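You operate a simulated robot arm through the tools that you are given. There is no shell and no other tool.

You run a simulated robot arm. Do the job below in one go: nothing can be reset, and whatever is moved stays where it is left.

Task
Wind the card's loops onto the beige spool, then put it back.
Fine: reset the counter first, brake off to crank, brake on before the spool comes off. Set down upright: what you pick out.
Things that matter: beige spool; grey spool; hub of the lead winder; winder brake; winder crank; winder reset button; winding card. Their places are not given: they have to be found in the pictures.

Only the result counts: the job must be done as asked and must still hold three seconds after the hand-in. Knocking over, shifting, dropping, spilling or breaking anything else fails it.

Robot
A 7-joint arm with a two-finger parallel gripper, fixed in place. Base frame: the origin is on the floor under the middle of its stand, x ahead of it, y to its left, z up. Readings come in m, degrees, newtons and seconds.
With the tool pointing down near the work surface it reaches from about 0.28 to 0.72 m from the base axis. Its first joint turns from -166.0 to 166.0 degrees. Payload 3.43 kg.
The TCP is the grasp point between the finger pads, 0.03 m short of the fingertips. In the tool frame z runs along the fingers and y along their closing line. Largest opening 0.094 m; finger width 0.028, thickness 0.01; the body of the gripper, 0.05 by 0.096 m, starts 0.055 m behind the TCP.
Orientation is that of the tool frame in the base frame, as a unit quaternion [w, x, y, z]. With the fingers straight down and closing along the base's y, the tool's x points along the base's -x, its y along +y and its z along -z.

Tools
- The arm moves only by the tool step_arm. Its argument "motion" is a list of rows, each a list of 2 entries, a list of its own where there are three numbers: the shift along the tool's x, y, z in m, then the turn, a rotation vector about the tool's x, y, z in degrees. In form: [[[dx, dy, dz], [wx, wy, wz]], ...]. A call has 1 to 20 rows; each row shifts and turns the commanded pose from where the row before left it, along the tool's axes as they then stand. "gripper" is the opening in per cent of the stroke, from 0 (shut) to 100 (fully open), set as the call begins (left out, the last holds). A row lasts 0.2 s, in which the tool goes at most 0.05 m and 8.6 degrees; a call with a longer step from one row to the next is refused whole, and so is a gripper value outside its range. A pose out of reach is approached as far as the arm can. The call stops where the force on the tool passes 40 N (or 10 N more than at its start, if that is more) or the arm is blocked; 0.2 s more then pass. The fingers move at their own pace (about 0.108 m/s each) and stop on an object; they squeeze with about 34 N. The grip force told is the motor's: it shows also when the fingers shut on nothing. Time passes only in rows, and 0.2 s behind the last, so rows that do not move let the fingers close. It gives the time, the measured TCP pose, the force on the tool (base axes), the opening and the grip force at its end, in the units of the frame above (readings bear some noise), with the torque about the TCP (base axes, N m) and any sound that the robot's microphone picked up.
- Cameras (640 x 400 px; columns grow to the right, rows downward): "scene" is fixed at [0.2187, 0.6465, 1.5667]; the picture's right is [-0.98, -0.20, 0.00], its down [-0.17, 0.85, -0.50] and it looks along [0.10, -0.49, -0.87] (base axes); focal length 322 px, centre (320, 200). "wrist" rides on the gripper at [0.076, 0.014, -0.103] in the tool frame; the picture's right is [-0.18, 0.98, 0.00], its down [-0.75, -0.14, -0.64] and it looks along [-0.63, -0.12, 0.77] (tool axes); focal length 243 px, centre (320, 200).
- camera(camera): a new picture of that camera. No time passes.
- lift_body(by): moves the trunk up (or, below 0, down) by that many m; the arm rides with it, the base frame stays. It gives what a move gives, with no picture.
- pixel_to_xyz(camera, pixels): for up to 12 pixels [column, row] of the newest picture of that camera ("zoom" is the newest enlarged one), the place [x, y, z] in the base frame of the surface seen there, good to about 0.003 m. No time passes.
- inspect(camera, box): a new picture of the part [left, top, right, bottom] of that camera's present view, enlarged. No time passes.
- sign_off(): hands the job in; it is judged then, once.

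Open the gripper and draw the arm clear of the work before you hand the job in, unless the task says otherwise.

The tools are called after "Emit:" as name(argument=value, ...) on one line, values as JSON. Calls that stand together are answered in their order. step_arm: Moves the arm, as the interface text tells. Its arguments: {"type":"object","properties":{"motion":{"type":"array","items":{"type":"array"}},"gripper":{"type":"number"}},"required":["motion"]} The other tools are called the same way: lift_body (by) moves the trunk up or down; camera (camera) takes a picture; pixel_to_xyz (camera, pixels) gives the place of the surface under pixels of a picture; inspect (camera, box) takes an enlarged picture of a part of a camera's view; sign_off () hands the job in.

At the start:

```text
time_s: 0.0
tcp_pos: [0.1381, 0.364, 1.1971]
orientation: [0.0, 0.0, 1.0, -0.001]
ft_force: [0.3, 0.0, -0.2]
torque: [0.01, 0.0, 0.02]
width: 0.094
grasp_force: 0.1
trunk travel left (down, up): [-0.2, 0.39]
```

scene: 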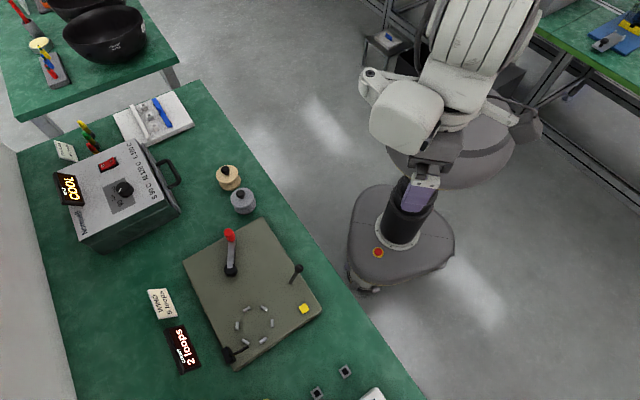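
wrist: 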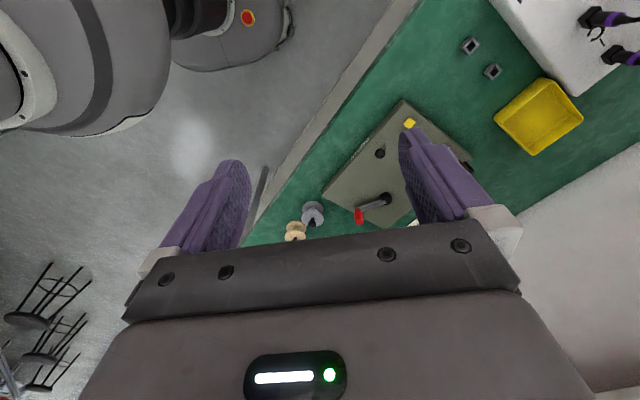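

I start by zooming into the winder, around pixels (180-330, 210-380), and the card and display beside it, to identify the parts.

Emit:
inspect(camera="scene", box=[170, 150, 340, 380])

Emit:
inspect(camera="scene", box=[130, 270, 230, 390])

```text
1.74 times, centred on (255, 265) of scene
```

zoom: 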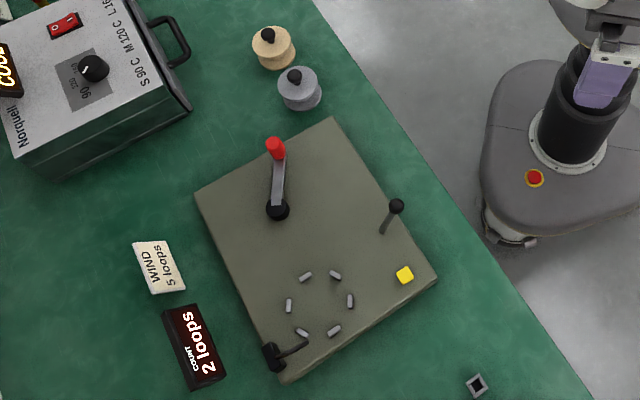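

```text
3.33 times, centred on (180, 330) of scene
```

zoom: 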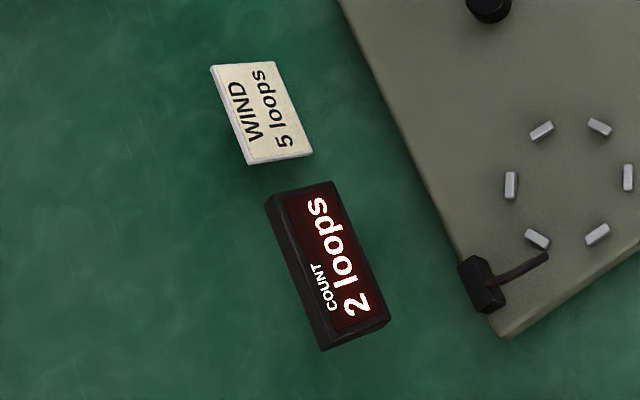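

The card reads "WIND 5 loops" and the counter shows 2 loops. I zoom further on the brake lever (296,270), button (304,308), hub ring (255,324), crank (231,250) and spools (228,178)/(243,201).

Emit:
inspect(camera="scene", box=[260, 245, 340, 325])

Emit:
inspect(camera="scene", box=[200, 155, 280, 225])

Emit:
inspect(camera="scene", box=[210, 290, 300, 375])

Emit:
inspect(camera="scene", box=[200, 215, 270, 290])

```text
5.00 times, centred on (300, 285) of scene
```

zoom: 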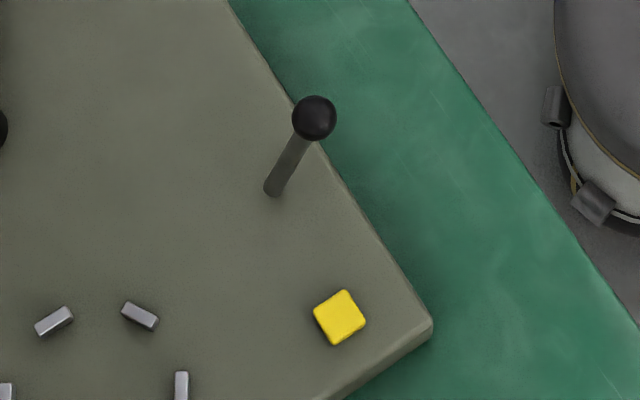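

```text
5.71 times, centred on (240, 190) of scene
```

zoom: 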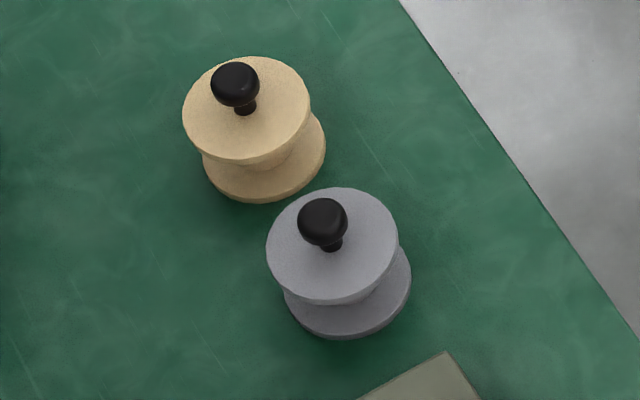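

```text
4.71 times, centred on (255, 332) of scene
```

zoom: 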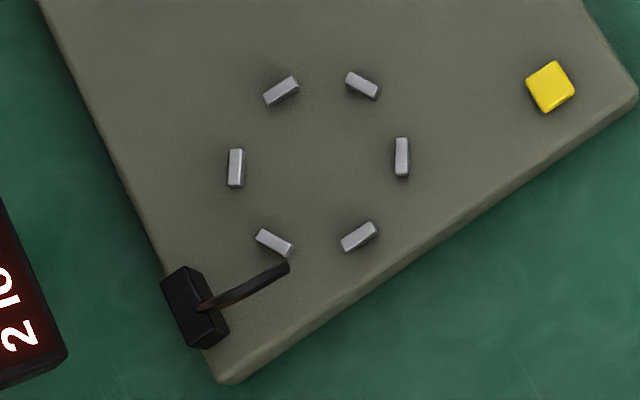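

```text
5.33 times, centred on (235, 252) of scene
```

zoom: 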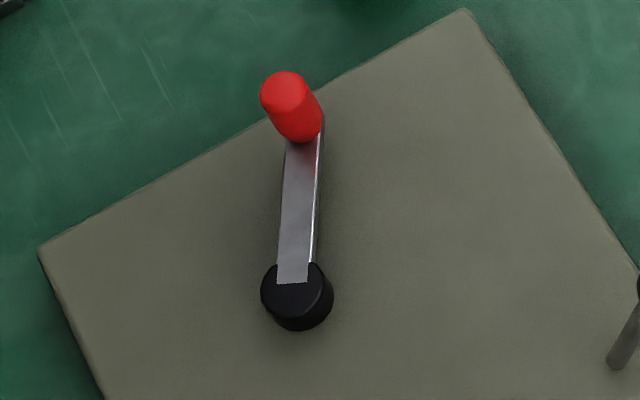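

Now I read 3D positions from the latest zoom (crank): handle top (285,85), crank axis cap (293,285), arm along (300,200), board surface points, board corners (40,250), (463,12).

Emit:
pixel_to_xyz(camera="zoom", pixels=[[285, 85], [300, 130], [302, 150], [297, 200], [293, 272], [290, 295], [300, 325], [200, 300], [450, 200], [40, 250], [463, 12], [420, 350]])

Emit:
inspect(camera="scene", box=[260, 245, 340, 325])

```text
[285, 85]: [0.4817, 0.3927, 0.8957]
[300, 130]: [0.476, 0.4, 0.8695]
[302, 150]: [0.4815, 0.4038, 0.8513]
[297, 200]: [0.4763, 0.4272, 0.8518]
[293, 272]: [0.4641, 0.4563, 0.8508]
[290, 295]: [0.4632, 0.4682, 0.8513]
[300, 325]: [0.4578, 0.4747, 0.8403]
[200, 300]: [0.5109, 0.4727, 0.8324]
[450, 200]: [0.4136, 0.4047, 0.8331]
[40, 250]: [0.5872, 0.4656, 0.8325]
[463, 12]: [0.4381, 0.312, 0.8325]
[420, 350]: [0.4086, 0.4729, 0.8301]
```

```text
5.00 times, centred on (300, 285) of scene
```

zoom: 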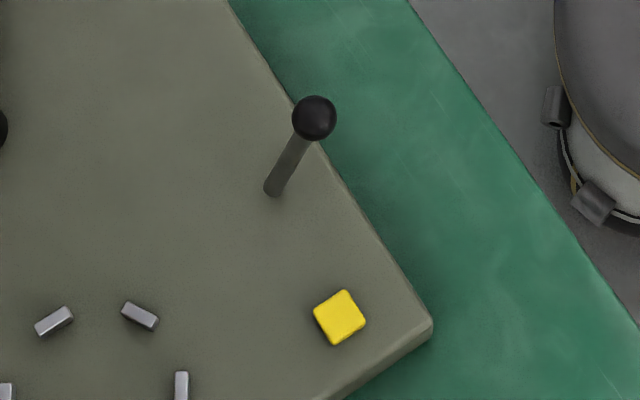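

The crank axis is near (0.463,0.463) and the handle near (0.48,0.395), top z≈0.896. Now the brake lever and the button in this zoom.

Emit:
pixel_to_xyz(camera="zoom", pixels=[[314, 112], [314, 130], [290, 160], [272, 190], [340, 312], [340, 328], [300, 318], [54, 318], [140, 312], [430, 325], [180, 385], [200, 100]])

Emit:
inspect(camera="scene", box=[210, 290, 300, 375])

```text
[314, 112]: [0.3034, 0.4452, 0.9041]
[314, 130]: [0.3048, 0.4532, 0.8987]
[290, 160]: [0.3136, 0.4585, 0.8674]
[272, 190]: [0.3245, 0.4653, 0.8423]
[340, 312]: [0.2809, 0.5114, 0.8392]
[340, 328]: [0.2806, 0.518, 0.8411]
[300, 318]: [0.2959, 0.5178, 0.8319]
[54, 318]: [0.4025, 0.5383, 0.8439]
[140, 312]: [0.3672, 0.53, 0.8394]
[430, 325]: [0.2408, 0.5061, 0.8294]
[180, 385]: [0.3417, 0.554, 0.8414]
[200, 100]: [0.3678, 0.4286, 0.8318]
```

```text
4.71 times, centred on (255, 332) of scene
```

zoom: 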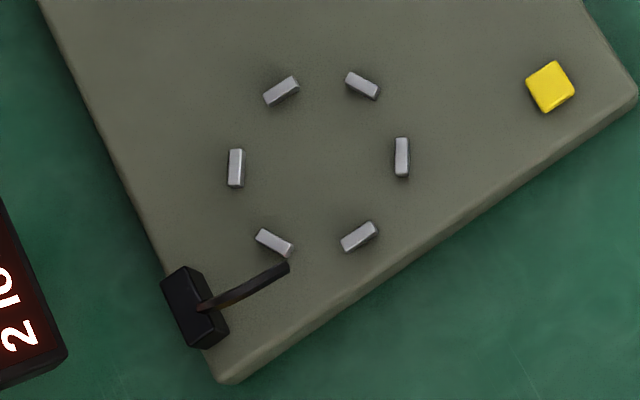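

Next, positions of the six pegs (280,90), (362,85), (402,157), (359,237), (273,242), (236,168), the guide post and arm, and display.

Emit:
pixel_to_xyz(camera="zoom", pixels=[[280, 88], [362, 83], [402, 155], [358, 235], [274, 240], [236, 165], [318, 165], [185, 295], [205, 330], [240, 292], [285, 268], [550, 85]])

Emit:
inspect(camera="scene", box=[200, 155, 280, 225])

```text
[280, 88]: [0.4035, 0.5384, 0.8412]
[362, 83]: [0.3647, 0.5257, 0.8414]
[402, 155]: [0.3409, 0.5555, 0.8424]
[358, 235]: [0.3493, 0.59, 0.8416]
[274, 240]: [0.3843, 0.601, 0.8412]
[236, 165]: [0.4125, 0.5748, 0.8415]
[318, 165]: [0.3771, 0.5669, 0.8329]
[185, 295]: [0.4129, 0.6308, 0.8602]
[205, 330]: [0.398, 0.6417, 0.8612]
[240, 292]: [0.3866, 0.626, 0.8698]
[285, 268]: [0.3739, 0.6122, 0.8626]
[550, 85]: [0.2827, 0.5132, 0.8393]
```

```text
5.71 times, centred on (240, 190) of scene
```

zoom: 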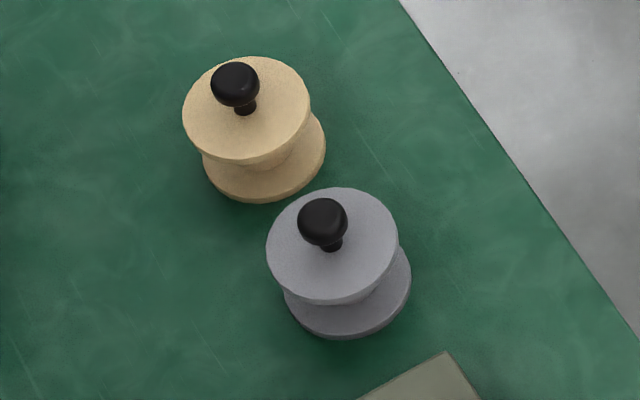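

Hub centre is about (0.376,0.564), peg circle radius ≈0.038. Now the two spools: knobs and flanges in this zoom.

Emit:
pixel_to_xyz(camera="zoom", pixels=[[235, 80], [245, 109], [184, 110], [309, 105], [250, 60], [244, 163], [262, 198], [322, 217], [267, 245], [398, 240], [330, 190], [332, 302]])

Emit:
inspect(camera="scene", box=[200, 155, 280, 225])

```text
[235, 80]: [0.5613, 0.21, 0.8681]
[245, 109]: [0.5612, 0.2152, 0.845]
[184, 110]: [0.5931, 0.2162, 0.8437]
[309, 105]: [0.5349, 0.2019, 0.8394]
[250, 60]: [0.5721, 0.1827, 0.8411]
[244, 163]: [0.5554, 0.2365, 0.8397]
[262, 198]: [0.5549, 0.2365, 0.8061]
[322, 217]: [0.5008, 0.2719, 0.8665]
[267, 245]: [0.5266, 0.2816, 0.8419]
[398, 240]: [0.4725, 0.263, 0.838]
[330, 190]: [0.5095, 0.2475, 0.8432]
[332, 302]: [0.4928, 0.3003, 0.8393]
```

```text
5.71 times, centred on (240, 190) of scene
```

zoom: 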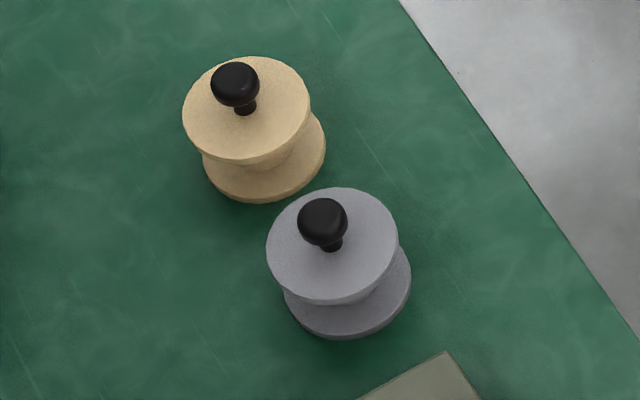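

Beige spool centre ≈(0.5635,0.2095), grey ≈(0.4995,0.272), flange radius ≈0.03, knob tops ≈0.868. I check the table height, the power box handle and other neighbours in the scene picture.

Emit:
camera(camera="scene")

Emit:
pixel_to_xyz(camera="scene", pixels=[[200, 200], [260, 210], [172, 172], [160, 195], [178, 208], [150, 150], [185, 125], [220, 215], [320, 300], [185, 260], [180, 345], [165, 303]])

```text
taken
```

scene: 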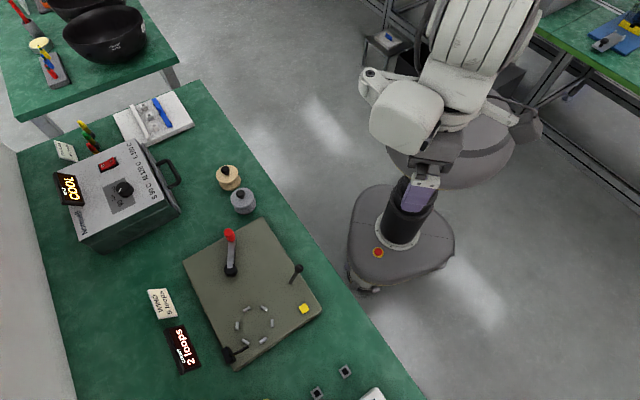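

```text
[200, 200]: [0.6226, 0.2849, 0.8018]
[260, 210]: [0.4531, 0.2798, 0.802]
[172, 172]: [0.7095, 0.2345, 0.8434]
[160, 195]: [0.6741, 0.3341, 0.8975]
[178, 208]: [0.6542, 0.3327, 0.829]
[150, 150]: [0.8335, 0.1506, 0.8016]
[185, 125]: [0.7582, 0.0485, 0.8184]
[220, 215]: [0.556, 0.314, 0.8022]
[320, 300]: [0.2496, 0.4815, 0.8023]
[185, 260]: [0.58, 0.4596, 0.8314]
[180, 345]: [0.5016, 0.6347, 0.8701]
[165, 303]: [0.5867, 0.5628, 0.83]
```

Table is at z≈0.802, board top ≈0.832. I first go above the yellow reset button at ≈(0.2815,0.5135,0.840) with fingers closed, stopping at z≈0.95 to check the tool reading and the wrist view.

Emit:
step_arm(motion=[[[-0.01434, 0.01495, 0.0247], [0, 0, 0]], [[-0.01434, 0.01495, 0.0247], [0, 0, 0]], [[-0.01434, 0.01495, 0.0247], [0, 0, 0]], [[-0.01434, 0.01495, 0.0247], [0, 0, 0]], [[-0.01434, 0.01495, 0.0247], [0, 0, 0]], [[-0.01434, 0.01495, 0.0247], [0, 0, 0]], [[-0.01434, 0.01495, 0.0247], [0, 0, 0]], [[-0.01434, 0.01495, 0.0247], [0, 0, 0]], [[-0.01434, 0.01495, 0.0247], [0, 0, 0]], [[-0.01434, 0.01495, 0.0247], [0, 0, 0]], [[0, 0, 0], [0, 0, 0]]], gripper=0)

Emit:
camera(camera="wrist")

Emit:
camera(camera="scene")

```text
time_s: 2.4
tcp_pos: [0.2845, 0.5154, 0.9493]
orientation: [0.0, 0.0, 1.0, 0.0]
ft_force: [-0.4, -0.4, 0.1]
torque: [-0.01, 0.02, -0.01]
width: 0.0
grasp_force: 33.1
trunk travel left (down, up): [-0.2, 0.39]
```

```text
taken
```

wrist: 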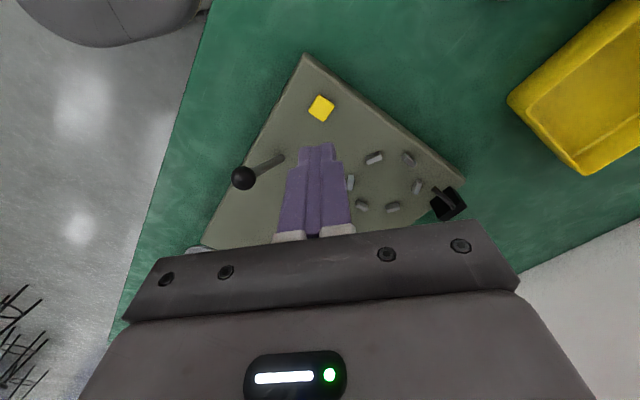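

```text
taken
```

scene: 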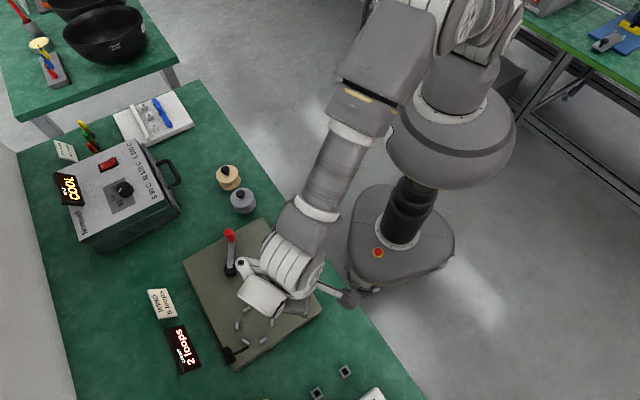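

The fingers are closed and hovering; button seen in wrist picture at (321,108), lever knob at (243,178). I measure the button and lever from this closer view and zoom in for any brake labels.

Emit:
pixel_to_xyz(camera="wrist", pixels=[[321, 107], [313, 103], [330, 103], [322, 119], [243, 175], [255, 172], [281, 157], [300, 110]])

Emit:
inspect(camera="wrist", box=[200, 50, 480, 250])

Emit:
step_arm(motion=[[[0, 0, 0], [0, 0, 0]], [[0, 0, 0], [0, 0, 0]]])

```text
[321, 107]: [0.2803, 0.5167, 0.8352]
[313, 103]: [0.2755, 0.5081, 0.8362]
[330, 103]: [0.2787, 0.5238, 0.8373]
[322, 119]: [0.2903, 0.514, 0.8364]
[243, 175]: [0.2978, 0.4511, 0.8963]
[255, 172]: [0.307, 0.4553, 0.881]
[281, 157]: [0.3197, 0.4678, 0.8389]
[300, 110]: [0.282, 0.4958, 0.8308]
```

```text
2.00 times, centred on (340, 150) of wrist
```

zoom: 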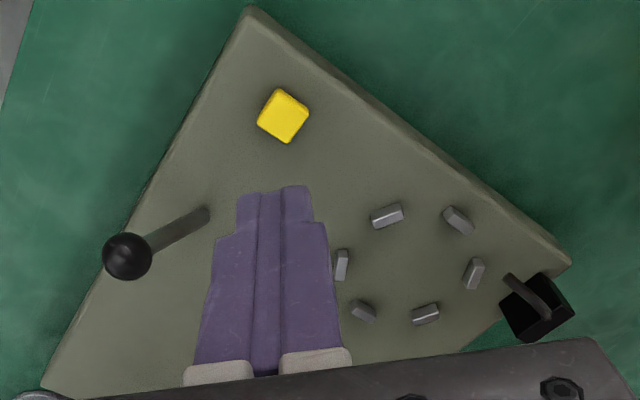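

```text
time_s: 3.0
tcp_pos: [0.284, 0.5139, 0.95]
orientation: [0.001, 0.0, 1.0, 0.0]
ft_force: [-0.5, 0.8, 0.2]
torque: [0.0, -0.01, 0.04]
width: 0.0
grasp_force: 32.5
trunk travel left (down, up): [-0.2, 0.39]
```

TCP reads ≈(0.284,0.514,0.950); button centre ≈(0.281,0.515). I shift −3 mm in x and descend, slowly pressing to TCP z≈0.865 (tip ≈0.835).

Emit:
step_arm(motion=[[[0.003, 0.001, 0.02], [0, 0, 0]], [[0, 0, 0.03], [0, 0, 0]], [[0, 0, 0.025], [0, 0, 0]], [[0, 0, 0.003], [0, 0, 0]], [[0, 0, 0.003], [0, 0, 0]], [[0, 0, 0.002], [0, 0, 0]], [[0, 0, 0.002], [0, 0, 0]]], gripper=0)

Emit:
inspect(camera="scene", box=[130, 270, 230, 390])

Emit:
inspect(camera="wrist", box=[200, 50, 480, 250])

```text
time_s: 4.6
tcp_pos: [0.2799, 0.5158, 0.8657]
orientation: [0.0, 0.001, 1.0, 0.0]
ft_force: [0.8, -0.7, 2.1]
torque: [-0.01, 0.0, -0.02]
width: 0.0
grasp_force: 33.2
trunk travel left (down, up): [-0.2, 0.39]
heard: click
```

```text
3.33 times, centred on (180, 330) of scene
```

zoom: 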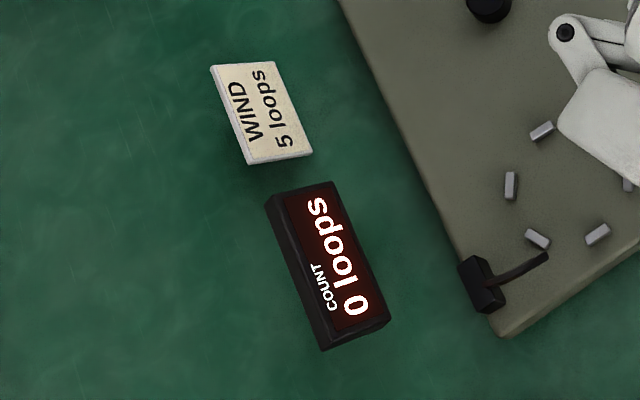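

```text
2.00 times, centred on (340, 150) of wrist
```

zoom: 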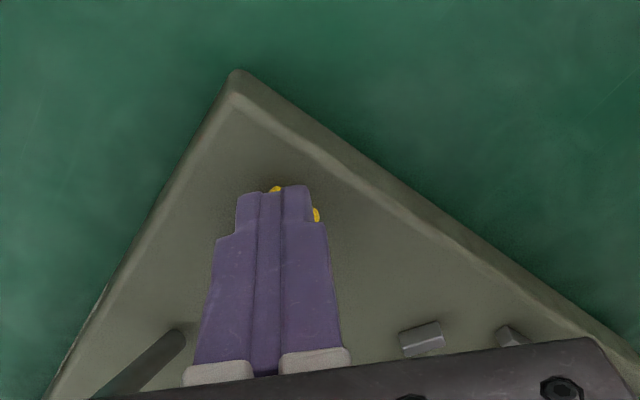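

The counter now reads "0 loops" after a click. I lift off and travel at z≈1.0 to above the beige spool at ≈(0.5635,0.2095), opening the gripper partway.

Emit:
step_arm(motion=[[[0, 0, -0.02], [0, 0, 0]], [[0, 0, -0.04], [0, 0, 0]], [[0, 0, -0.04], [0, 0, 0]], [[0, 0, -0.034], [0, 0, 0]], [[-0.02825, -0.03055, 0], [0, 0, 0]], [[-0.02825, -0.03055, 0], [0, 0, 0]], [[-0.02825, -0.03055, 0], [0, 0, 0]], [[-0.02825, -0.03055, 0], [0, 0, 0]], [[-0.02825, -0.03055, 0], [0, 0, 0]], [[-0.02825, -0.03055, 0], [0, 0, 0]], [[-0.02825, -0.03055, 0], [0, 0, 0]], [[-0.02825, -0.03055, 0], [0, 0, 0]], [[-0.02825, -0.03055, 0], [0, 0, 0]], [[-0.02825, -0.03055, 0], [0, 0, 0]], [[0, 0, 0], [0, 0, 0]]], gripper=60)

Emit:
camera(camera="wrist")

Emit:
camera(camera="scene")

```text
time_s: 7.8
tcp_pos: [0.5584, 0.2093, 1.0013]
orientation: [0.0, 0.0, 1.0, 0.0]
ft_force: [-0.4, 0.5, -0.2]
torque: [-0.04, 0.0, -0.01]
width: 0.0563
grasp_force: 0.0
trunk travel left (down, up): [-0.2, 0.39]
```

```text
taken
```

wrist: 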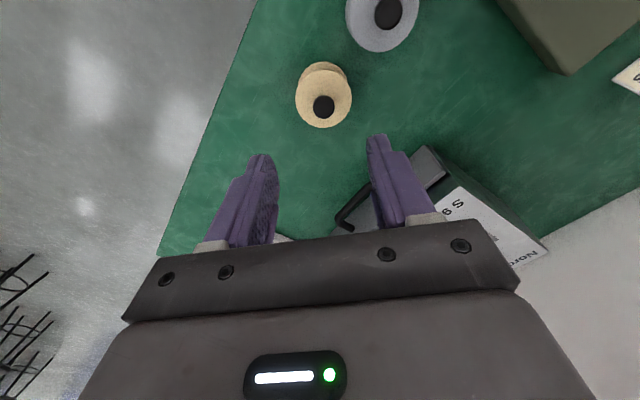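

```text
taken
```

scene: 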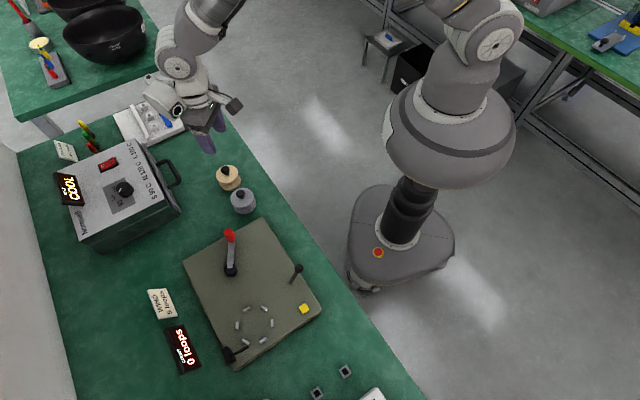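

The wrist view shows the beige spool's knob at (323,107) and flange around (323,98). I zoom and measure its exact position.

Emit:
inspect(camera="wrist", box=[270, 40, 390, 140])

Emit:
pixel_to_xyz(camera="wrist", pixels=[[323, 106], [313, 106], [333, 106], [323, 97], [323, 115], [297, 98], [350, 98], [323, 127], [388, 12], [320, 64]])

```text
4.00 times, centred on (330, 90) of wrist
```

zoom: 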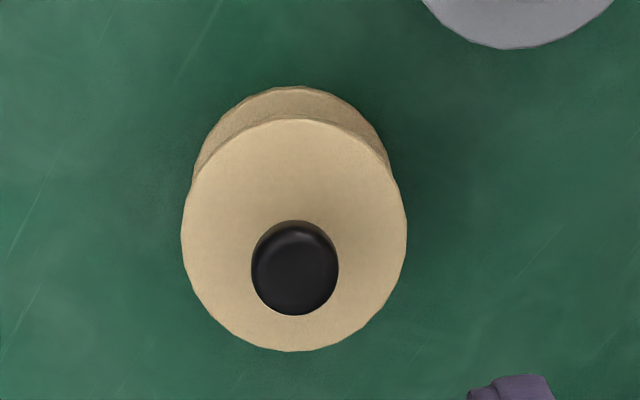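

```text
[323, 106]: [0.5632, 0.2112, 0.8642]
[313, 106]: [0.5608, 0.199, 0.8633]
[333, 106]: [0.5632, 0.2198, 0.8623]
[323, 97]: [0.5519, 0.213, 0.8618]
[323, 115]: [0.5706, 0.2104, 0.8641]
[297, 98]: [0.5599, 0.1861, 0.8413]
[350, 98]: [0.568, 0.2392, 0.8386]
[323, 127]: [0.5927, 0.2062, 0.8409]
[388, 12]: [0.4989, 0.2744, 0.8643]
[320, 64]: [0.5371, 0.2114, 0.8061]
```

Knob centre ≈(0.5625,0.210), knob diameter ≈0.021. The TCP reading is noisy, so I wait a few rows to average it.

Emit:
step_arm(motion=[[[0, 0, 0], [0, 0, 0]]])

Emit:
step_arm(motion=[[[0, 0, 0], [0, 0, 0]]])

Emit:
step_arm(motion=[[[0, 0, 0], [0, 0, 0]]])

Emit:
step_arm(motion=[[[0, 0, 0], [0, 0, 0]]])

```text
time_s: 8.2
tcp_pos: [0.5581, 0.2099, 1.0007]
orientation: [0.0, -0.001, 1.0, 0.001]
ft_force: [0.8, 0.3, -0.2]
torque: [-0.01, -0.01, 0.0]
width: 0.0564
grasp_force: 0.1
trunk travel left (down, up): [-0.2, 0.39]
```

```text
time_s: 8.6
tcp_pos: [0.5581, 0.2101, 1.0]
orientation: [0.0, 0.0, 1.0, 0.0]
ft_force: [-0.6, 0.0, 0.2]
torque: [-0.02, 0.02, -0.01]
width: 0.0565
grasp_force: 0.0
trunk travel left (down, up): [-0.2, 0.39]
```

```text
time_s: 9.0
tcp_pos: [0.5569, 0.2097, 0.999]
orientation: [-0.001, 0.0, 1.0, 0.0]
ft_force: [-0.3, 0.0, 0.5]
torque: [0.01, 0.02, -0.02]
width: 0.0563
grasp_force: 0.1
trunk travel left (down, up): [-0.2, 0.39]
```

```text
time_s: 9.4
tcp_pos: [0.5577, 0.2097, 1.0014]
orientation: [0.0, 0.0, 1.0, -0.001]
ft_force: [-0.2, -0.1, -0.6]
torque: [-0.04, 0.0, 0.01]
width: 0.0565
grasp_force: 0.1
trunk travel left (down, up): [-0.2, 0.39]
```

Averaged TCP is ≈(0.5578,0.2098,1.000). I cross-check it against the fingertips seen by the wrist camera at (262,158) and (377,138) to see whether readings match reality.

Emit:
camera(camera="wrist")

Emit:
inspect(camera="wrist", box=[200, 110, 440, 260])

Emit:
pixel_to_xyz(camera="wrist", pixels=[[252, 157], [262, 157], [272, 160], [275, 175], [368, 139], [377, 137], [385, 139], [372, 160]])

```text
taken
```

wrist: 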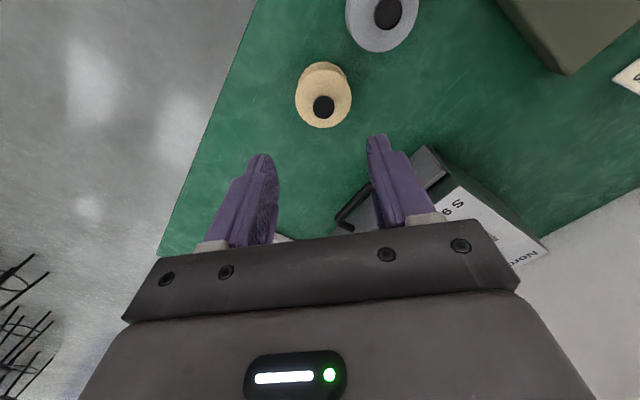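

```text
2.67 times, centred on (320, 185) of wrist
```

zoom: 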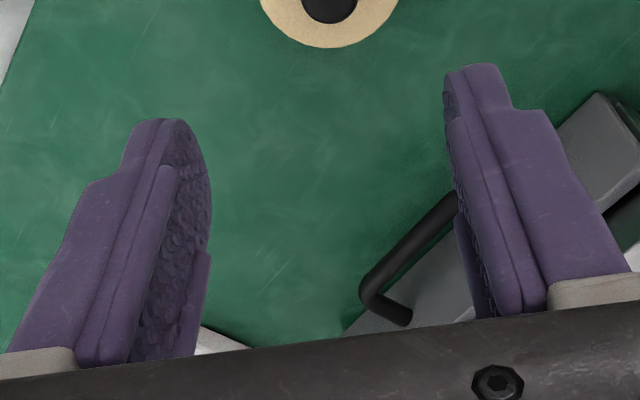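

```text
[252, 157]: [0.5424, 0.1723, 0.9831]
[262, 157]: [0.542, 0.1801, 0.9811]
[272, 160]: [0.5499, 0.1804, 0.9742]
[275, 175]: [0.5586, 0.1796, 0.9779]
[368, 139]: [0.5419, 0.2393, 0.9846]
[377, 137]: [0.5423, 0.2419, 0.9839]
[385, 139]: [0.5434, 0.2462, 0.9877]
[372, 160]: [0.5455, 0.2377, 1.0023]
```

Fingertips agree with the TCP reading, so I correct by +4.7 mm in x and descend to z≈0.91 (tips ≈0.88, still above the knob) to check alignment.

Emit:
step_arm(motion=[[[-0.0047, 0.0002, 0.03], [0, 0, 0]], [[0, 0, 0.03], [0, 0, 0]], [[0, 0, 0.03], [0, 0, 0]], [[0, 0, 0], [0, 0, 0]]])

Emit:
step_arm(motion=[[[0, 0, 0], [0, 0, 0]]])

Emit:
camera(camera="wrist")

Emit:
inspect(camera="wrist", box=[220, 90, 420, 240])

Emit:
inspect(camera="scene", box=[180, 130, 300, 230])

```text
time_s: 10.4
tcp_pos: [0.5627, 0.208, 0.908]
orientation: [0.0, 0.0, 1.0, 0.0]
ft_force: [-0.1, 0.1, 0.0]
torque: [-0.03, 0.02, -0.02]
width: 0.056
grasp_force: 0.2
trunk travel left (down, up): [-0.2, 0.39]
```

```text
time_s: 10.8
tcp_pos: [0.5637, 0.2083, 0.9087]
orientation: [0.0, 0.0, 1.0, -0.001]
ft_force: [-0.3, 0.1, 0.5]
torque: [-0.04, 0.01, -0.02]
width: 0.0563
grasp_force: 0.2
trunk travel left (down, up): [-0.2, 0.39]
```

```text
taken
```

wrist: 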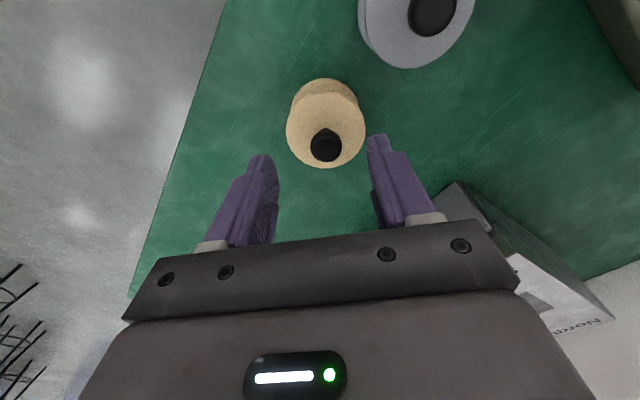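

```text
2.67 times, centred on (320, 165) of wrist
```

zoom: 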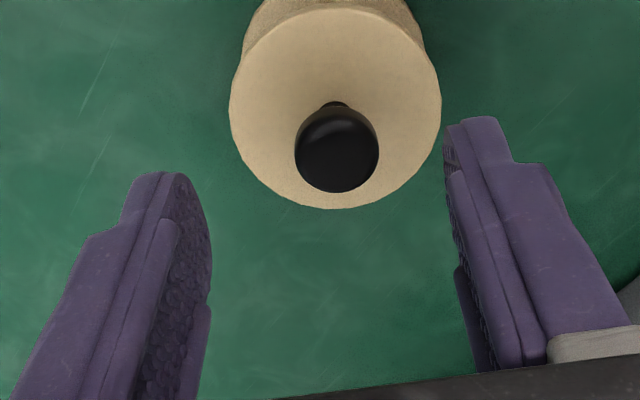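

```text
4.00 times, centred on (240, 180) of scene
```

zoom: 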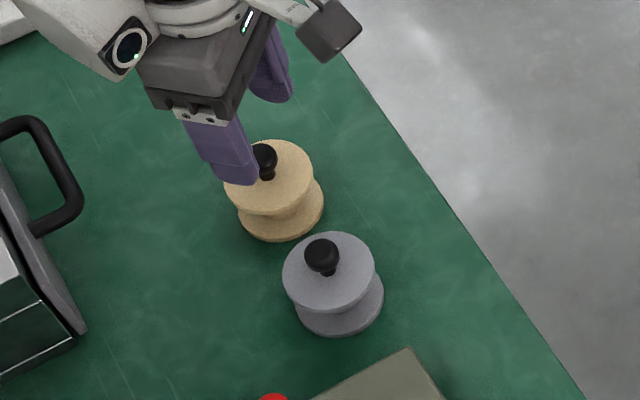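

The knob is between the fingers in the wrist view at about (327,145). I remeasure knob and TCP at this closer range.

Emit:
pixel_to_xyz(camera="wrist", pixels=[[326, 145], [314, 147], [339, 145], [326, 133], [326, 158], [288, 128], [365, 125], [328, 166], [318, 82]])

Emit:
step_arm(motion=[[[0, 0, 0], [0, 0, 0]]])

Emit:
step_arm(motion=[[[0, 0, 0], [0, 0, 0]]])

```text
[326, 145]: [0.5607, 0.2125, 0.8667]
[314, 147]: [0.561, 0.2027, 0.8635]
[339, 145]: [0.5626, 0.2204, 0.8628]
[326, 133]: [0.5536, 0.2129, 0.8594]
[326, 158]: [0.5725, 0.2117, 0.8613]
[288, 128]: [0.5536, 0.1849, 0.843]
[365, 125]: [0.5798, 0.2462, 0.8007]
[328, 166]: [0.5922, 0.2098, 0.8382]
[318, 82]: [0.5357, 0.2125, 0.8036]
```

```text
time_s: 11.2
tcp_pos: [0.5631, 0.2089, 0.9078]
orientation: [0.0, 0.0, 1.0, 0.0]
ft_force: [-0.7, 0.1, 0.2]
torque: [-0.01, -0.01, -0.02]
width: 0.0566
grasp_force: 0.1
trunk travel left (down, up): [-0.2, 0.39]
```

```text
time_s: 11.6
tcp_pos: [0.5625, 0.2075, 0.9083]
orientation: [0.0, 0.0, 1.0, 0.0]
ft_force: [0.1, -0.1, 0.3]
torque: [-0.01, 0.0, -0.01]
width: 0.0563
grasp_force: 0.0
trunk travel left (down, up): [-0.2, 0.39]
```

Knob centre y≈0.2115 vs TCP y≈0.208, so I shift +3 mm in y and lower to TCP z≈0.8735 (tips ~2.5 mm above the flange), still open.

Emit:
step_arm(motion=[[[0, 0.003, 0.015], [0, 0, 0]], [[0, 0, 0.012], [0, 0, 0]], [[0, 0, 0.0077], [0, 0, 0]], [[0, 0, 0], [0, 0, 0]]])

Emit:
step_arm(motion=[[[0, 0, 0], [0, 0, 0]]])

Emit:
inspect(camera="wrist", box=[220, 90, 420, 240])

Emit:
inspect(camera="scene", box=[180, 130, 300, 230])

```text
time_s: 12.6
tcp_pos: [0.5639, 0.2104, 0.8742]
orientation: [0.0, 0.0, 1.0, -0.001]
ft_force: [0.2, -0.4, -0.8]
torque: [0.02, 0.02, 0.03]
width: 0.0564
grasp_force: 0.0
trunk travel left (down, up): [-0.2, 0.39]
```

```text
time_s: 13.0
tcp_pos: [0.5639, 0.211, 0.8751]
orientation: [0.0, 0.0, 1.0, 0.0]
ft_force: [0.0, 0.1, -0.1]
torque: [0.03, 0.01, -0.01]
width: 0.0562
grasp_force: 0.0
trunk travel left (down, up): [-0.2, 0.39]
```

```text
2.67 times, centred on (320, 165) of wrist
```

zoom: 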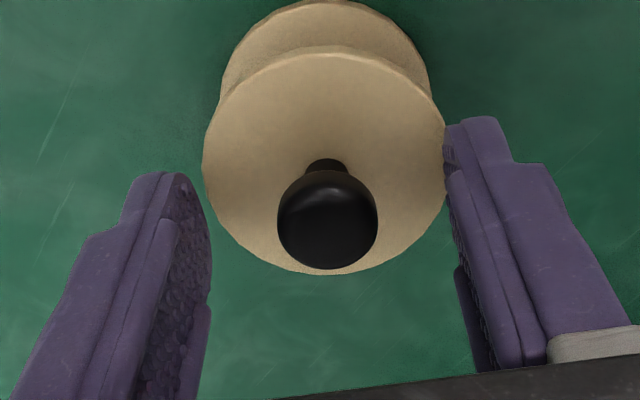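

```text
4.00 times, centred on (240, 180) of scene
```

zoom: 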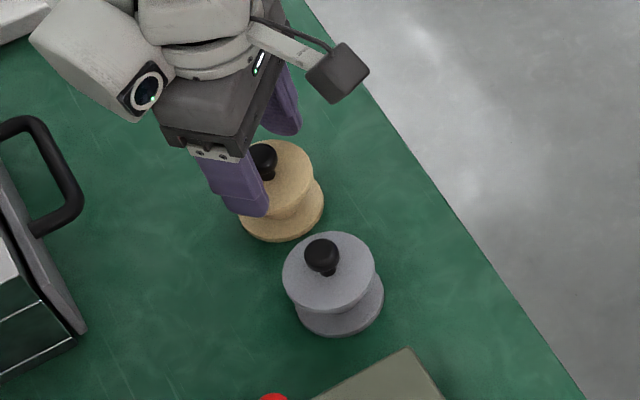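

Alignment looks right: the knob sits between the pads with tips just above the flange. I close the gripper on the knob.

Emit:
step_arm(motion=[[[0, 0, 0], [0, 0, 0]], [[0, 0, 0], [0, 0, 0]], [[0, 0, 0], [0, 0, 0]]], gripper=0)

Emit:
inspect(camera="wrist", box=[220, 90, 420, 240])

Emit:
inspect(camera="scene", box=[180, 130, 300, 230])

```text
time_s: 13.8
tcp_pos: [0.5642, 0.2113, 0.8746]
orientation: [0.0, 0.0, 1.0, 0.001]
ft_force: [0.2, 2.0, 1.5]
torque: [-0.01, 0.01, 0.02]
width: 0.0203
grasp_force: 34.5
trunk travel left (down, up): [-0.2, 0.39]
```

```text
2.67 times, centred on (320, 165) of wrist
```

zoom: 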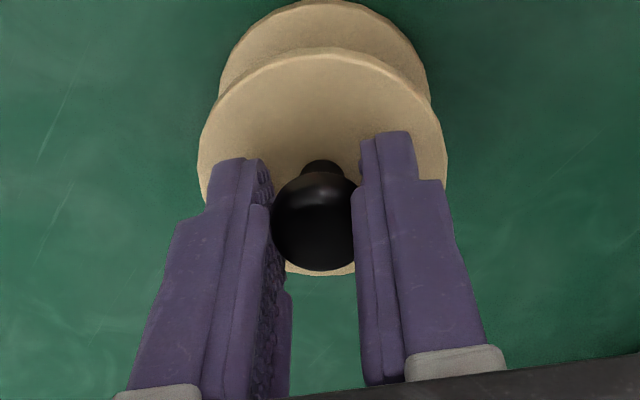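

```text
4.00 times, centred on (240, 180) of scene
```

zoom: 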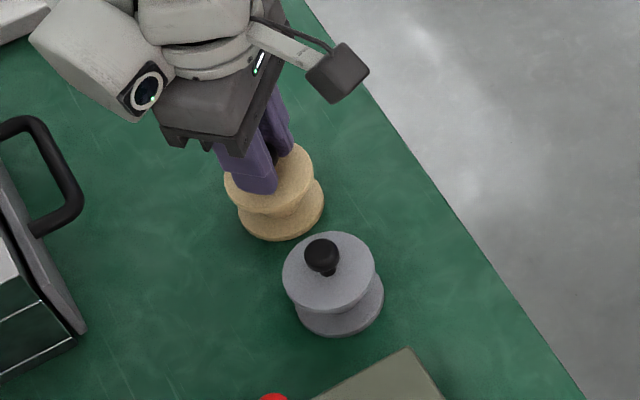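

The knob is gripped (width 0.020, 34 N). I lift slowly, straight up to z≈1.02, and check the hold.

Emit:
step_arm(motion=[[[0, 0, -0.005], [0, 0, 0]], [[0, 0, -0.015], [0, 0, 0]], [[0, 0, -0.025], [0, 0, 0]], [[0, 0, -0.03], [0, 0, 0]], [[0, 0, -0.03], [0, 0, 0]], [[0, 0, -0.025], [0, 0, 0]], [[0, 0, -0.015], [0, 0, 0]], [[0, 0, 0], [0, 0, 0]]])

Emit:
inspect(camera="wrist", box=[200, 40, 440, 240])

Emit:
camera(camera="scene")

```text
time_s: 15.6
tcp_pos: [0.5662, 0.2098, 1.0205]
orientation: [0.001, 0.0, 1.0, -0.001]
ft_force: [0.7, 0.0, -0.3]
torque: [-0.01, 0.0, 0.01]
width: 0.0205
grasp_force: 33.9
trunk travel left (down, up): [-0.2, 0.39]
```

```text
2.00 times, centred on (320, 140) of wrist
```

zoom: 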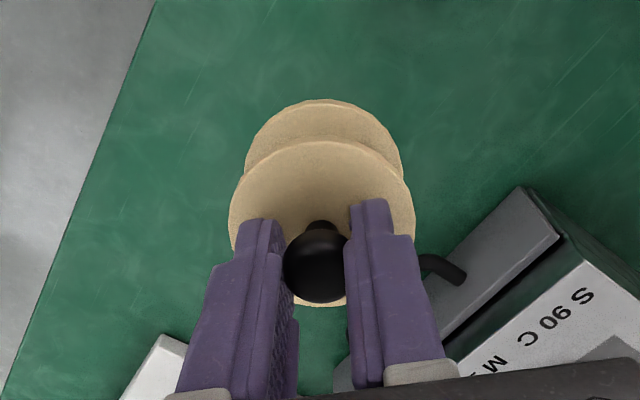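

```text
taken
```

scene: 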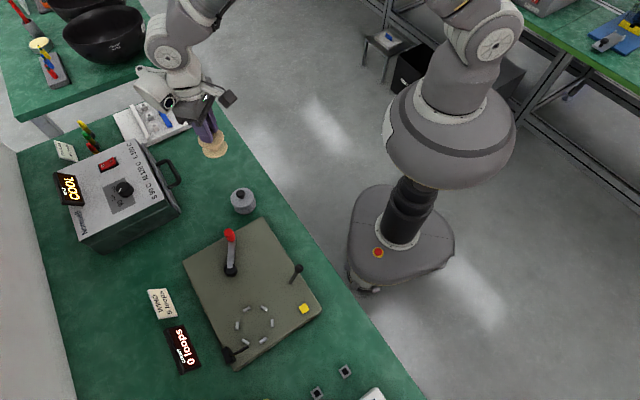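

The spool is held upright and clear. I carry it at z≈1.02 to above the hub at ≈(0.376,0.564).

Emit:
step_arm(motion=[[[0.008, 0.0148, 0], [0, 0, 0]], [[0.0155, 0.0288, 0], [0, 0, 0]], [[0.0155, 0.0288, 0], [0, 0, 0]], [[0.0155, 0.0288, 0], [0, 0, 0]], [[0.0155, 0.0288, 0], [0, 0, 0]], [[0.0155, 0.0288, 0], [0, 0, 0]], [[0.0155, 0.0288, 0], [0, 0, 0]], [[0.0155, 0.0288, 0], [0, 0, 0]], [[0.0155, 0.0288, 0], [0, 0, 0]], [[0.0155, 0.0288, 0], [0, 0, 0]], [[0.0155, 0.0288, 0], [0, 0, 0]], [[0.0155, 0.0288, 0], [0, 0, 0]], [[0.0122, 0.0226, 0], [0, 0, 0]], [[0, 0, 0], [0, 0, 0]], [[0, 0, 0], [0, 0, 0]]])

Emit:
step_arm(motion=[[[0, 0, 0], [0, 0, 0]]])

Emit:
step_arm(motion=[[[0, 0, 0], [0, 0, 0]]])

Emit:
camera(camera="wrist")

Emit:
camera(camera="scene")

```text
time_s: 18.8
tcp_pos: [0.3765, 0.566, 1.0179]
orientation: [0.0, -0.001, 1.0, 0.0]
ft_force: [-0.1, 0.3, -0.3]
torque: [-0.05, 0.01, 0.0]
width: 0.0201
grasp_force: 33.3
trunk travel left (down, up): [-0.2, 0.39]
```

```text
time_s: 19.2
tcp_pos: [0.3762, 0.5671, 1.0184]
orientation: [0.0, 0.0, 1.0, 0.0]
ft_force: [0.0, -0.7, -0.8]
torque: [0.0, 0.01, 0.0]
width: 0.0201
grasp_force: 34.0
trunk travel left (down, up): [-0.2, 0.39]
```

```text
time_s: 19.6
tcp_pos: [0.3781, 0.566, 1.0181]
orientation: [-0.001, 0.001, 1.0, 0.0]
ft_force: [0.2, -0.7, 0.1]
torque: [-0.02, -0.01, 0.01]
width: 0.0205
grasp_force: 33.8
trunk travel left (down, up): [-0.2, 0.39]
```

```text
taken
```

wrist: 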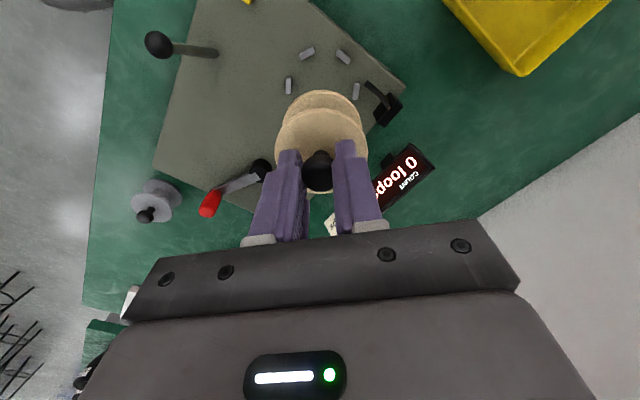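

```text
taken
```

scene: 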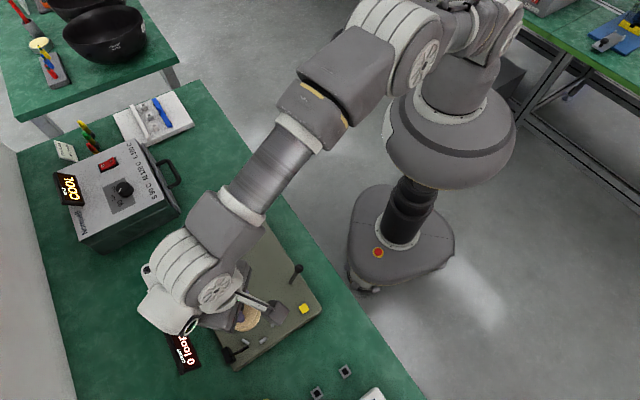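

The spool is above the hub; four pegs are visible in the wrist view near (307,53), (343,56), (289,86), (356,91). I zoom to measure them for precise centring.

Emit:
inspect(camera="wrist", box=[260, 30, 420, 130])

Emit:
pixel_to_xyz(camera="zoom", pixels=[[188, 92], [335, 103], [113, 222], [385, 240], [188, 86], [335, 98]])

```text
4.00 times, centred on (340, 80) of wrist
```

zoom: 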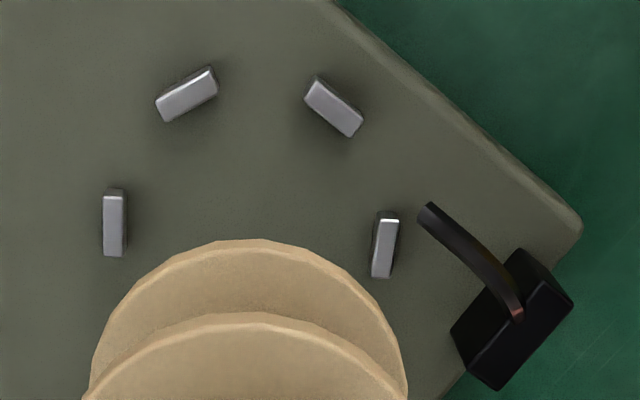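

```text
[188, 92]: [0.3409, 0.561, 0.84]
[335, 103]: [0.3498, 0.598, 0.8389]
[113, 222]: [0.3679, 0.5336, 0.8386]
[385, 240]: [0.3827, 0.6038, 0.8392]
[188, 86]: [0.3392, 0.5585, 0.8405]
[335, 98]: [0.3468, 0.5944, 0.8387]
```

I average several picks on each visible peg's top face, (187,97), (335,108), (113,224), (385,247), to beat the 3 mm noise.

Emit:
pixel_to_xyz(camera="zoom", pixels=[[187, 97], [170, 108], [203, 86], [335, 108], [322, 97], [348, 120], [113, 224], [113, 204], [113, 244], [385, 247], [388, 230], [382, 264]])

Emit:
pixel_to_xyz(camera="zoom", pixels=[[187, 97], [170, 108], [203, 86], [335, 108], [322, 97], [348, 120], [113, 224], [113, 204], [113, 244], [385, 247], [388, 230], [382, 264]])

```text
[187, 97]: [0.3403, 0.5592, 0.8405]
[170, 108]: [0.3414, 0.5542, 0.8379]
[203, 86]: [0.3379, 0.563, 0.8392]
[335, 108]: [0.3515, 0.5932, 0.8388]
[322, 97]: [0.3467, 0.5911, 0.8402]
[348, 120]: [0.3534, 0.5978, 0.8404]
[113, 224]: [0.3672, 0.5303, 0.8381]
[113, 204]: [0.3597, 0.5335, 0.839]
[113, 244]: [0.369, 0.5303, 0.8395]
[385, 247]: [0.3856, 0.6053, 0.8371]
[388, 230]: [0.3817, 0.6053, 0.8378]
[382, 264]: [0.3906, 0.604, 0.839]
```

```text
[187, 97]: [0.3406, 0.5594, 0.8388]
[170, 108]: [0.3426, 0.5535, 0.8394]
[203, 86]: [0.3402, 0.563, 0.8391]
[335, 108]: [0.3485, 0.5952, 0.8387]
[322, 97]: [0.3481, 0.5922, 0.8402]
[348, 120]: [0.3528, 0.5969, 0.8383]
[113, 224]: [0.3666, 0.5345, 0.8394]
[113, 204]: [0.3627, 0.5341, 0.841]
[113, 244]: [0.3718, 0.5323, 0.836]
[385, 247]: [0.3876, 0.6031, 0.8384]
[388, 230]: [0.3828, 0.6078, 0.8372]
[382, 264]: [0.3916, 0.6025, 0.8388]
```

Wrist-based ring fit gives hub centre ≈(0.3766,0.5683), r≈0.0375 (scene gave y≈0.564). I measure the held spool in the same wrist view for a relative comparison.

Emit:
inspect(camera="wrist", box=[250, 70, 400, 200])

Emit:
pixel_to_xyz(camera="wrist", pixels=[[319, 160], [319, 170], [310, 168], [326, 168], [277, 150], [366, 150], [284, 115], [355, 115], [320, 93], [320, 112], [300, 193], [337, 190]])

```text
3.08 times, centred on (325, 135) of wrist
```

zoom: 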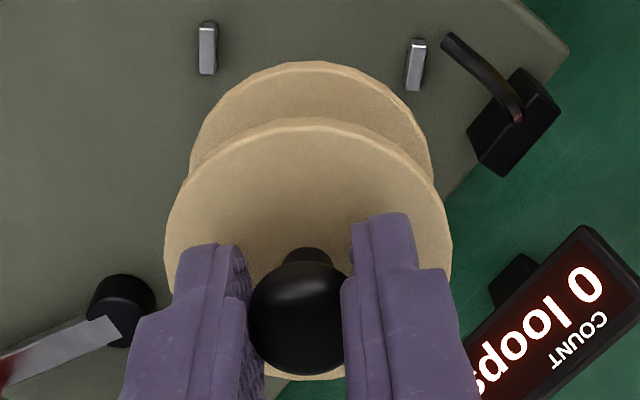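

```text
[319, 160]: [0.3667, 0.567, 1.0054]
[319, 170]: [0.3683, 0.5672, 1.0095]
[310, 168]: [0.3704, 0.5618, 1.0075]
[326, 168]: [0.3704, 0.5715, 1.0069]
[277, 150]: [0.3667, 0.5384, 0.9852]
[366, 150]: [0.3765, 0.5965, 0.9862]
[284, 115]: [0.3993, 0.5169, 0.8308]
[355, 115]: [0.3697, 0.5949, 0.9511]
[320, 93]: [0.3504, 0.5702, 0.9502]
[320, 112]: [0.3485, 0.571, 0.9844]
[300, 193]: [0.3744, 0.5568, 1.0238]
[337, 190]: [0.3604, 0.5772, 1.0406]
```

The held spool centre ≈(0.378,0.567) is within ~2 mm of the wrist-measured hub centre. I descend to TCP z≈0.938 (spool bottom ≈0.865) with a −1.5 mm x, +1 mm y trim and look again.

Emit:
step_arm(motion=[[[0.0015, 0.001, 0.02], [0, 0, 0]], [[0, 0, 0.03], [0, 0, 0]], [[0, 0, 0.02], [0, 0, 0]], [[0, 0, 0.01], [0, 0, 0]], [[0, 0, 0], [0, 0, 0]]])

Emit:
step_arm(motion=[[[0, 0, 0], [0, 0, 0]]])

Emit:
step_arm(motion=[[[0, 0, 0], [0, 0, 0]]])

Emit:
inspect(camera="wrist", box=[250, 50, 400, 200])

Emit:
inspect(camera="scene", box=[210, 290, 300, 375])

```text
time_s: 20.8
tcp_pos: [0.373, 0.5689, 0.94]
orientation: [0.0, 0.0, 1.0, 0.0]
ft_force: [0.3, -1.2, -0.5]
torque: [0.01, -0.02, -0.02]
width: 0.0202
grasp_force: 33.5
trunk travel left (down, up): [-0.2, 0.39]
```

```text
time_s: 21.2
tcp_pos: [0.3724, 0.5674, 0.9412]
orientation: [0.0, 0.0, 1.0, -0.001]
ft_force: [0.7, 0.2, -1.0]
torque: [-0.02, 0.04, -0.02]
width: 0.0201
grasp_force: 33.8
trunk travel left (down, up): [-0.2, 0.39]
```

```text
time_s: 21.6
tcp_pos: [0.3723, 0.5675, 0.9402]
orientation: [0.0, -0.001, 1.0, 0.0]
ft_force: [0.4, 0.0, -0.4]
torque: [-0.01, 0.01, -0.01]
width: 0.0201
grasp_force: 34.4
trunk travel left (down, up): [-0.2, 0.39]
```

```text
2.67 times, centred on (325, 125) of wrist
```

zoom: 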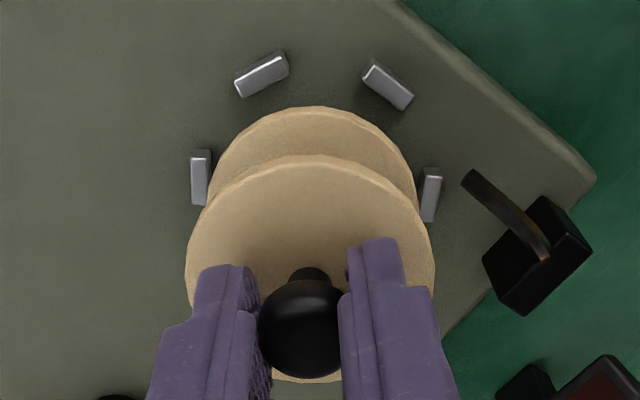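

```text
4.71 times, centred on (255, 332) of scene
```

zoom: 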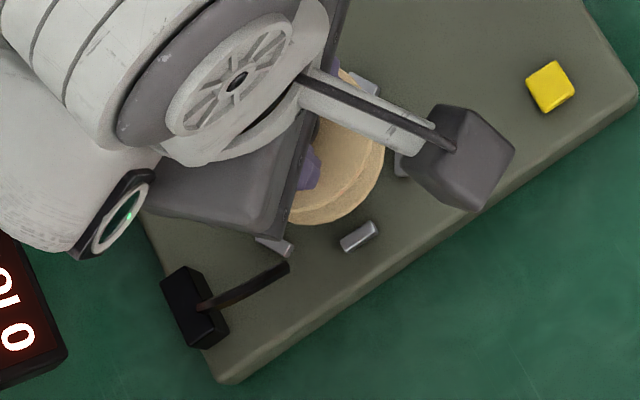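

After descending, TCP is (0.3725,0.568,0.940), so x drifted −3 mm. I remeasure the pegs and spool in this wrist zoom; pegs at (262,76), (388,87), (199,180), (430,196).

Emit:
inspect(camera="wrist", box=[250, 50, 400, 200])

Emit:
pixel_to_xyz(camera="zoom", pixels=[[262, 78], [245, 88], [278, 68], [388, 88], [375, 77], [400, 100], [199, 180], [199, 165], [198, 195], [430, 196], [432, 180], [427, 212]])

Emit:
pixel_to_xyz(camera="zoom", pixels=[[313, 110], [313, 125], [313, 160], [313, 172], [262, 126], [368, 124], [215, 190], [410, 180], [192, 260], [430, 255], [290, 375], [320, 378]])

```text
2.67 times, centred on (325, 125) of wrist
```

zoom: 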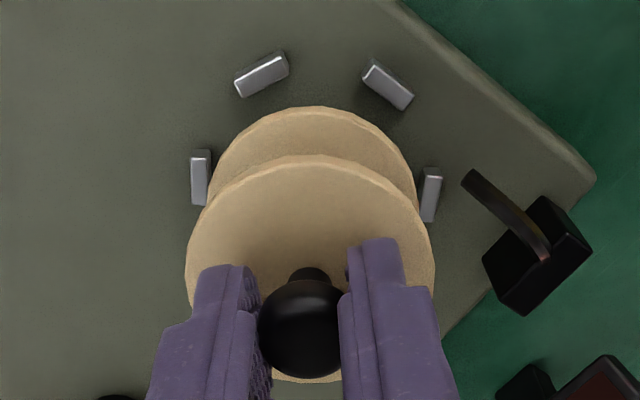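

```text
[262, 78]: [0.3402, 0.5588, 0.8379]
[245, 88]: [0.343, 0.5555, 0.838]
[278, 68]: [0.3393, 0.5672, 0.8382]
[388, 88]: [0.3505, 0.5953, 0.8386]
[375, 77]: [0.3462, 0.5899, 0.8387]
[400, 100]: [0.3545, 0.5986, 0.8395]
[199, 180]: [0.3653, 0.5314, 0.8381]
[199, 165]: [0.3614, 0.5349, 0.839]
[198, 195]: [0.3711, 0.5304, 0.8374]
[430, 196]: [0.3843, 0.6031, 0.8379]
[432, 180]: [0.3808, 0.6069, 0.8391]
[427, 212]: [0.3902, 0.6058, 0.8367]
```

```text
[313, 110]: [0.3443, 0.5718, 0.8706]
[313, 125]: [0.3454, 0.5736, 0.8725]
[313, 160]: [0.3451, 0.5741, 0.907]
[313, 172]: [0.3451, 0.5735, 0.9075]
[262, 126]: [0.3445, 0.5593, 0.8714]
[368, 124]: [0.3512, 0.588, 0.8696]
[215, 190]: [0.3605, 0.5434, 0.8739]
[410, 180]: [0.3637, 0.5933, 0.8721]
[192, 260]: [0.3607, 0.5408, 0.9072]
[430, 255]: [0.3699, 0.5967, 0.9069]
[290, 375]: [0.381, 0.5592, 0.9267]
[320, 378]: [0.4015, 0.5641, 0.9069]
```

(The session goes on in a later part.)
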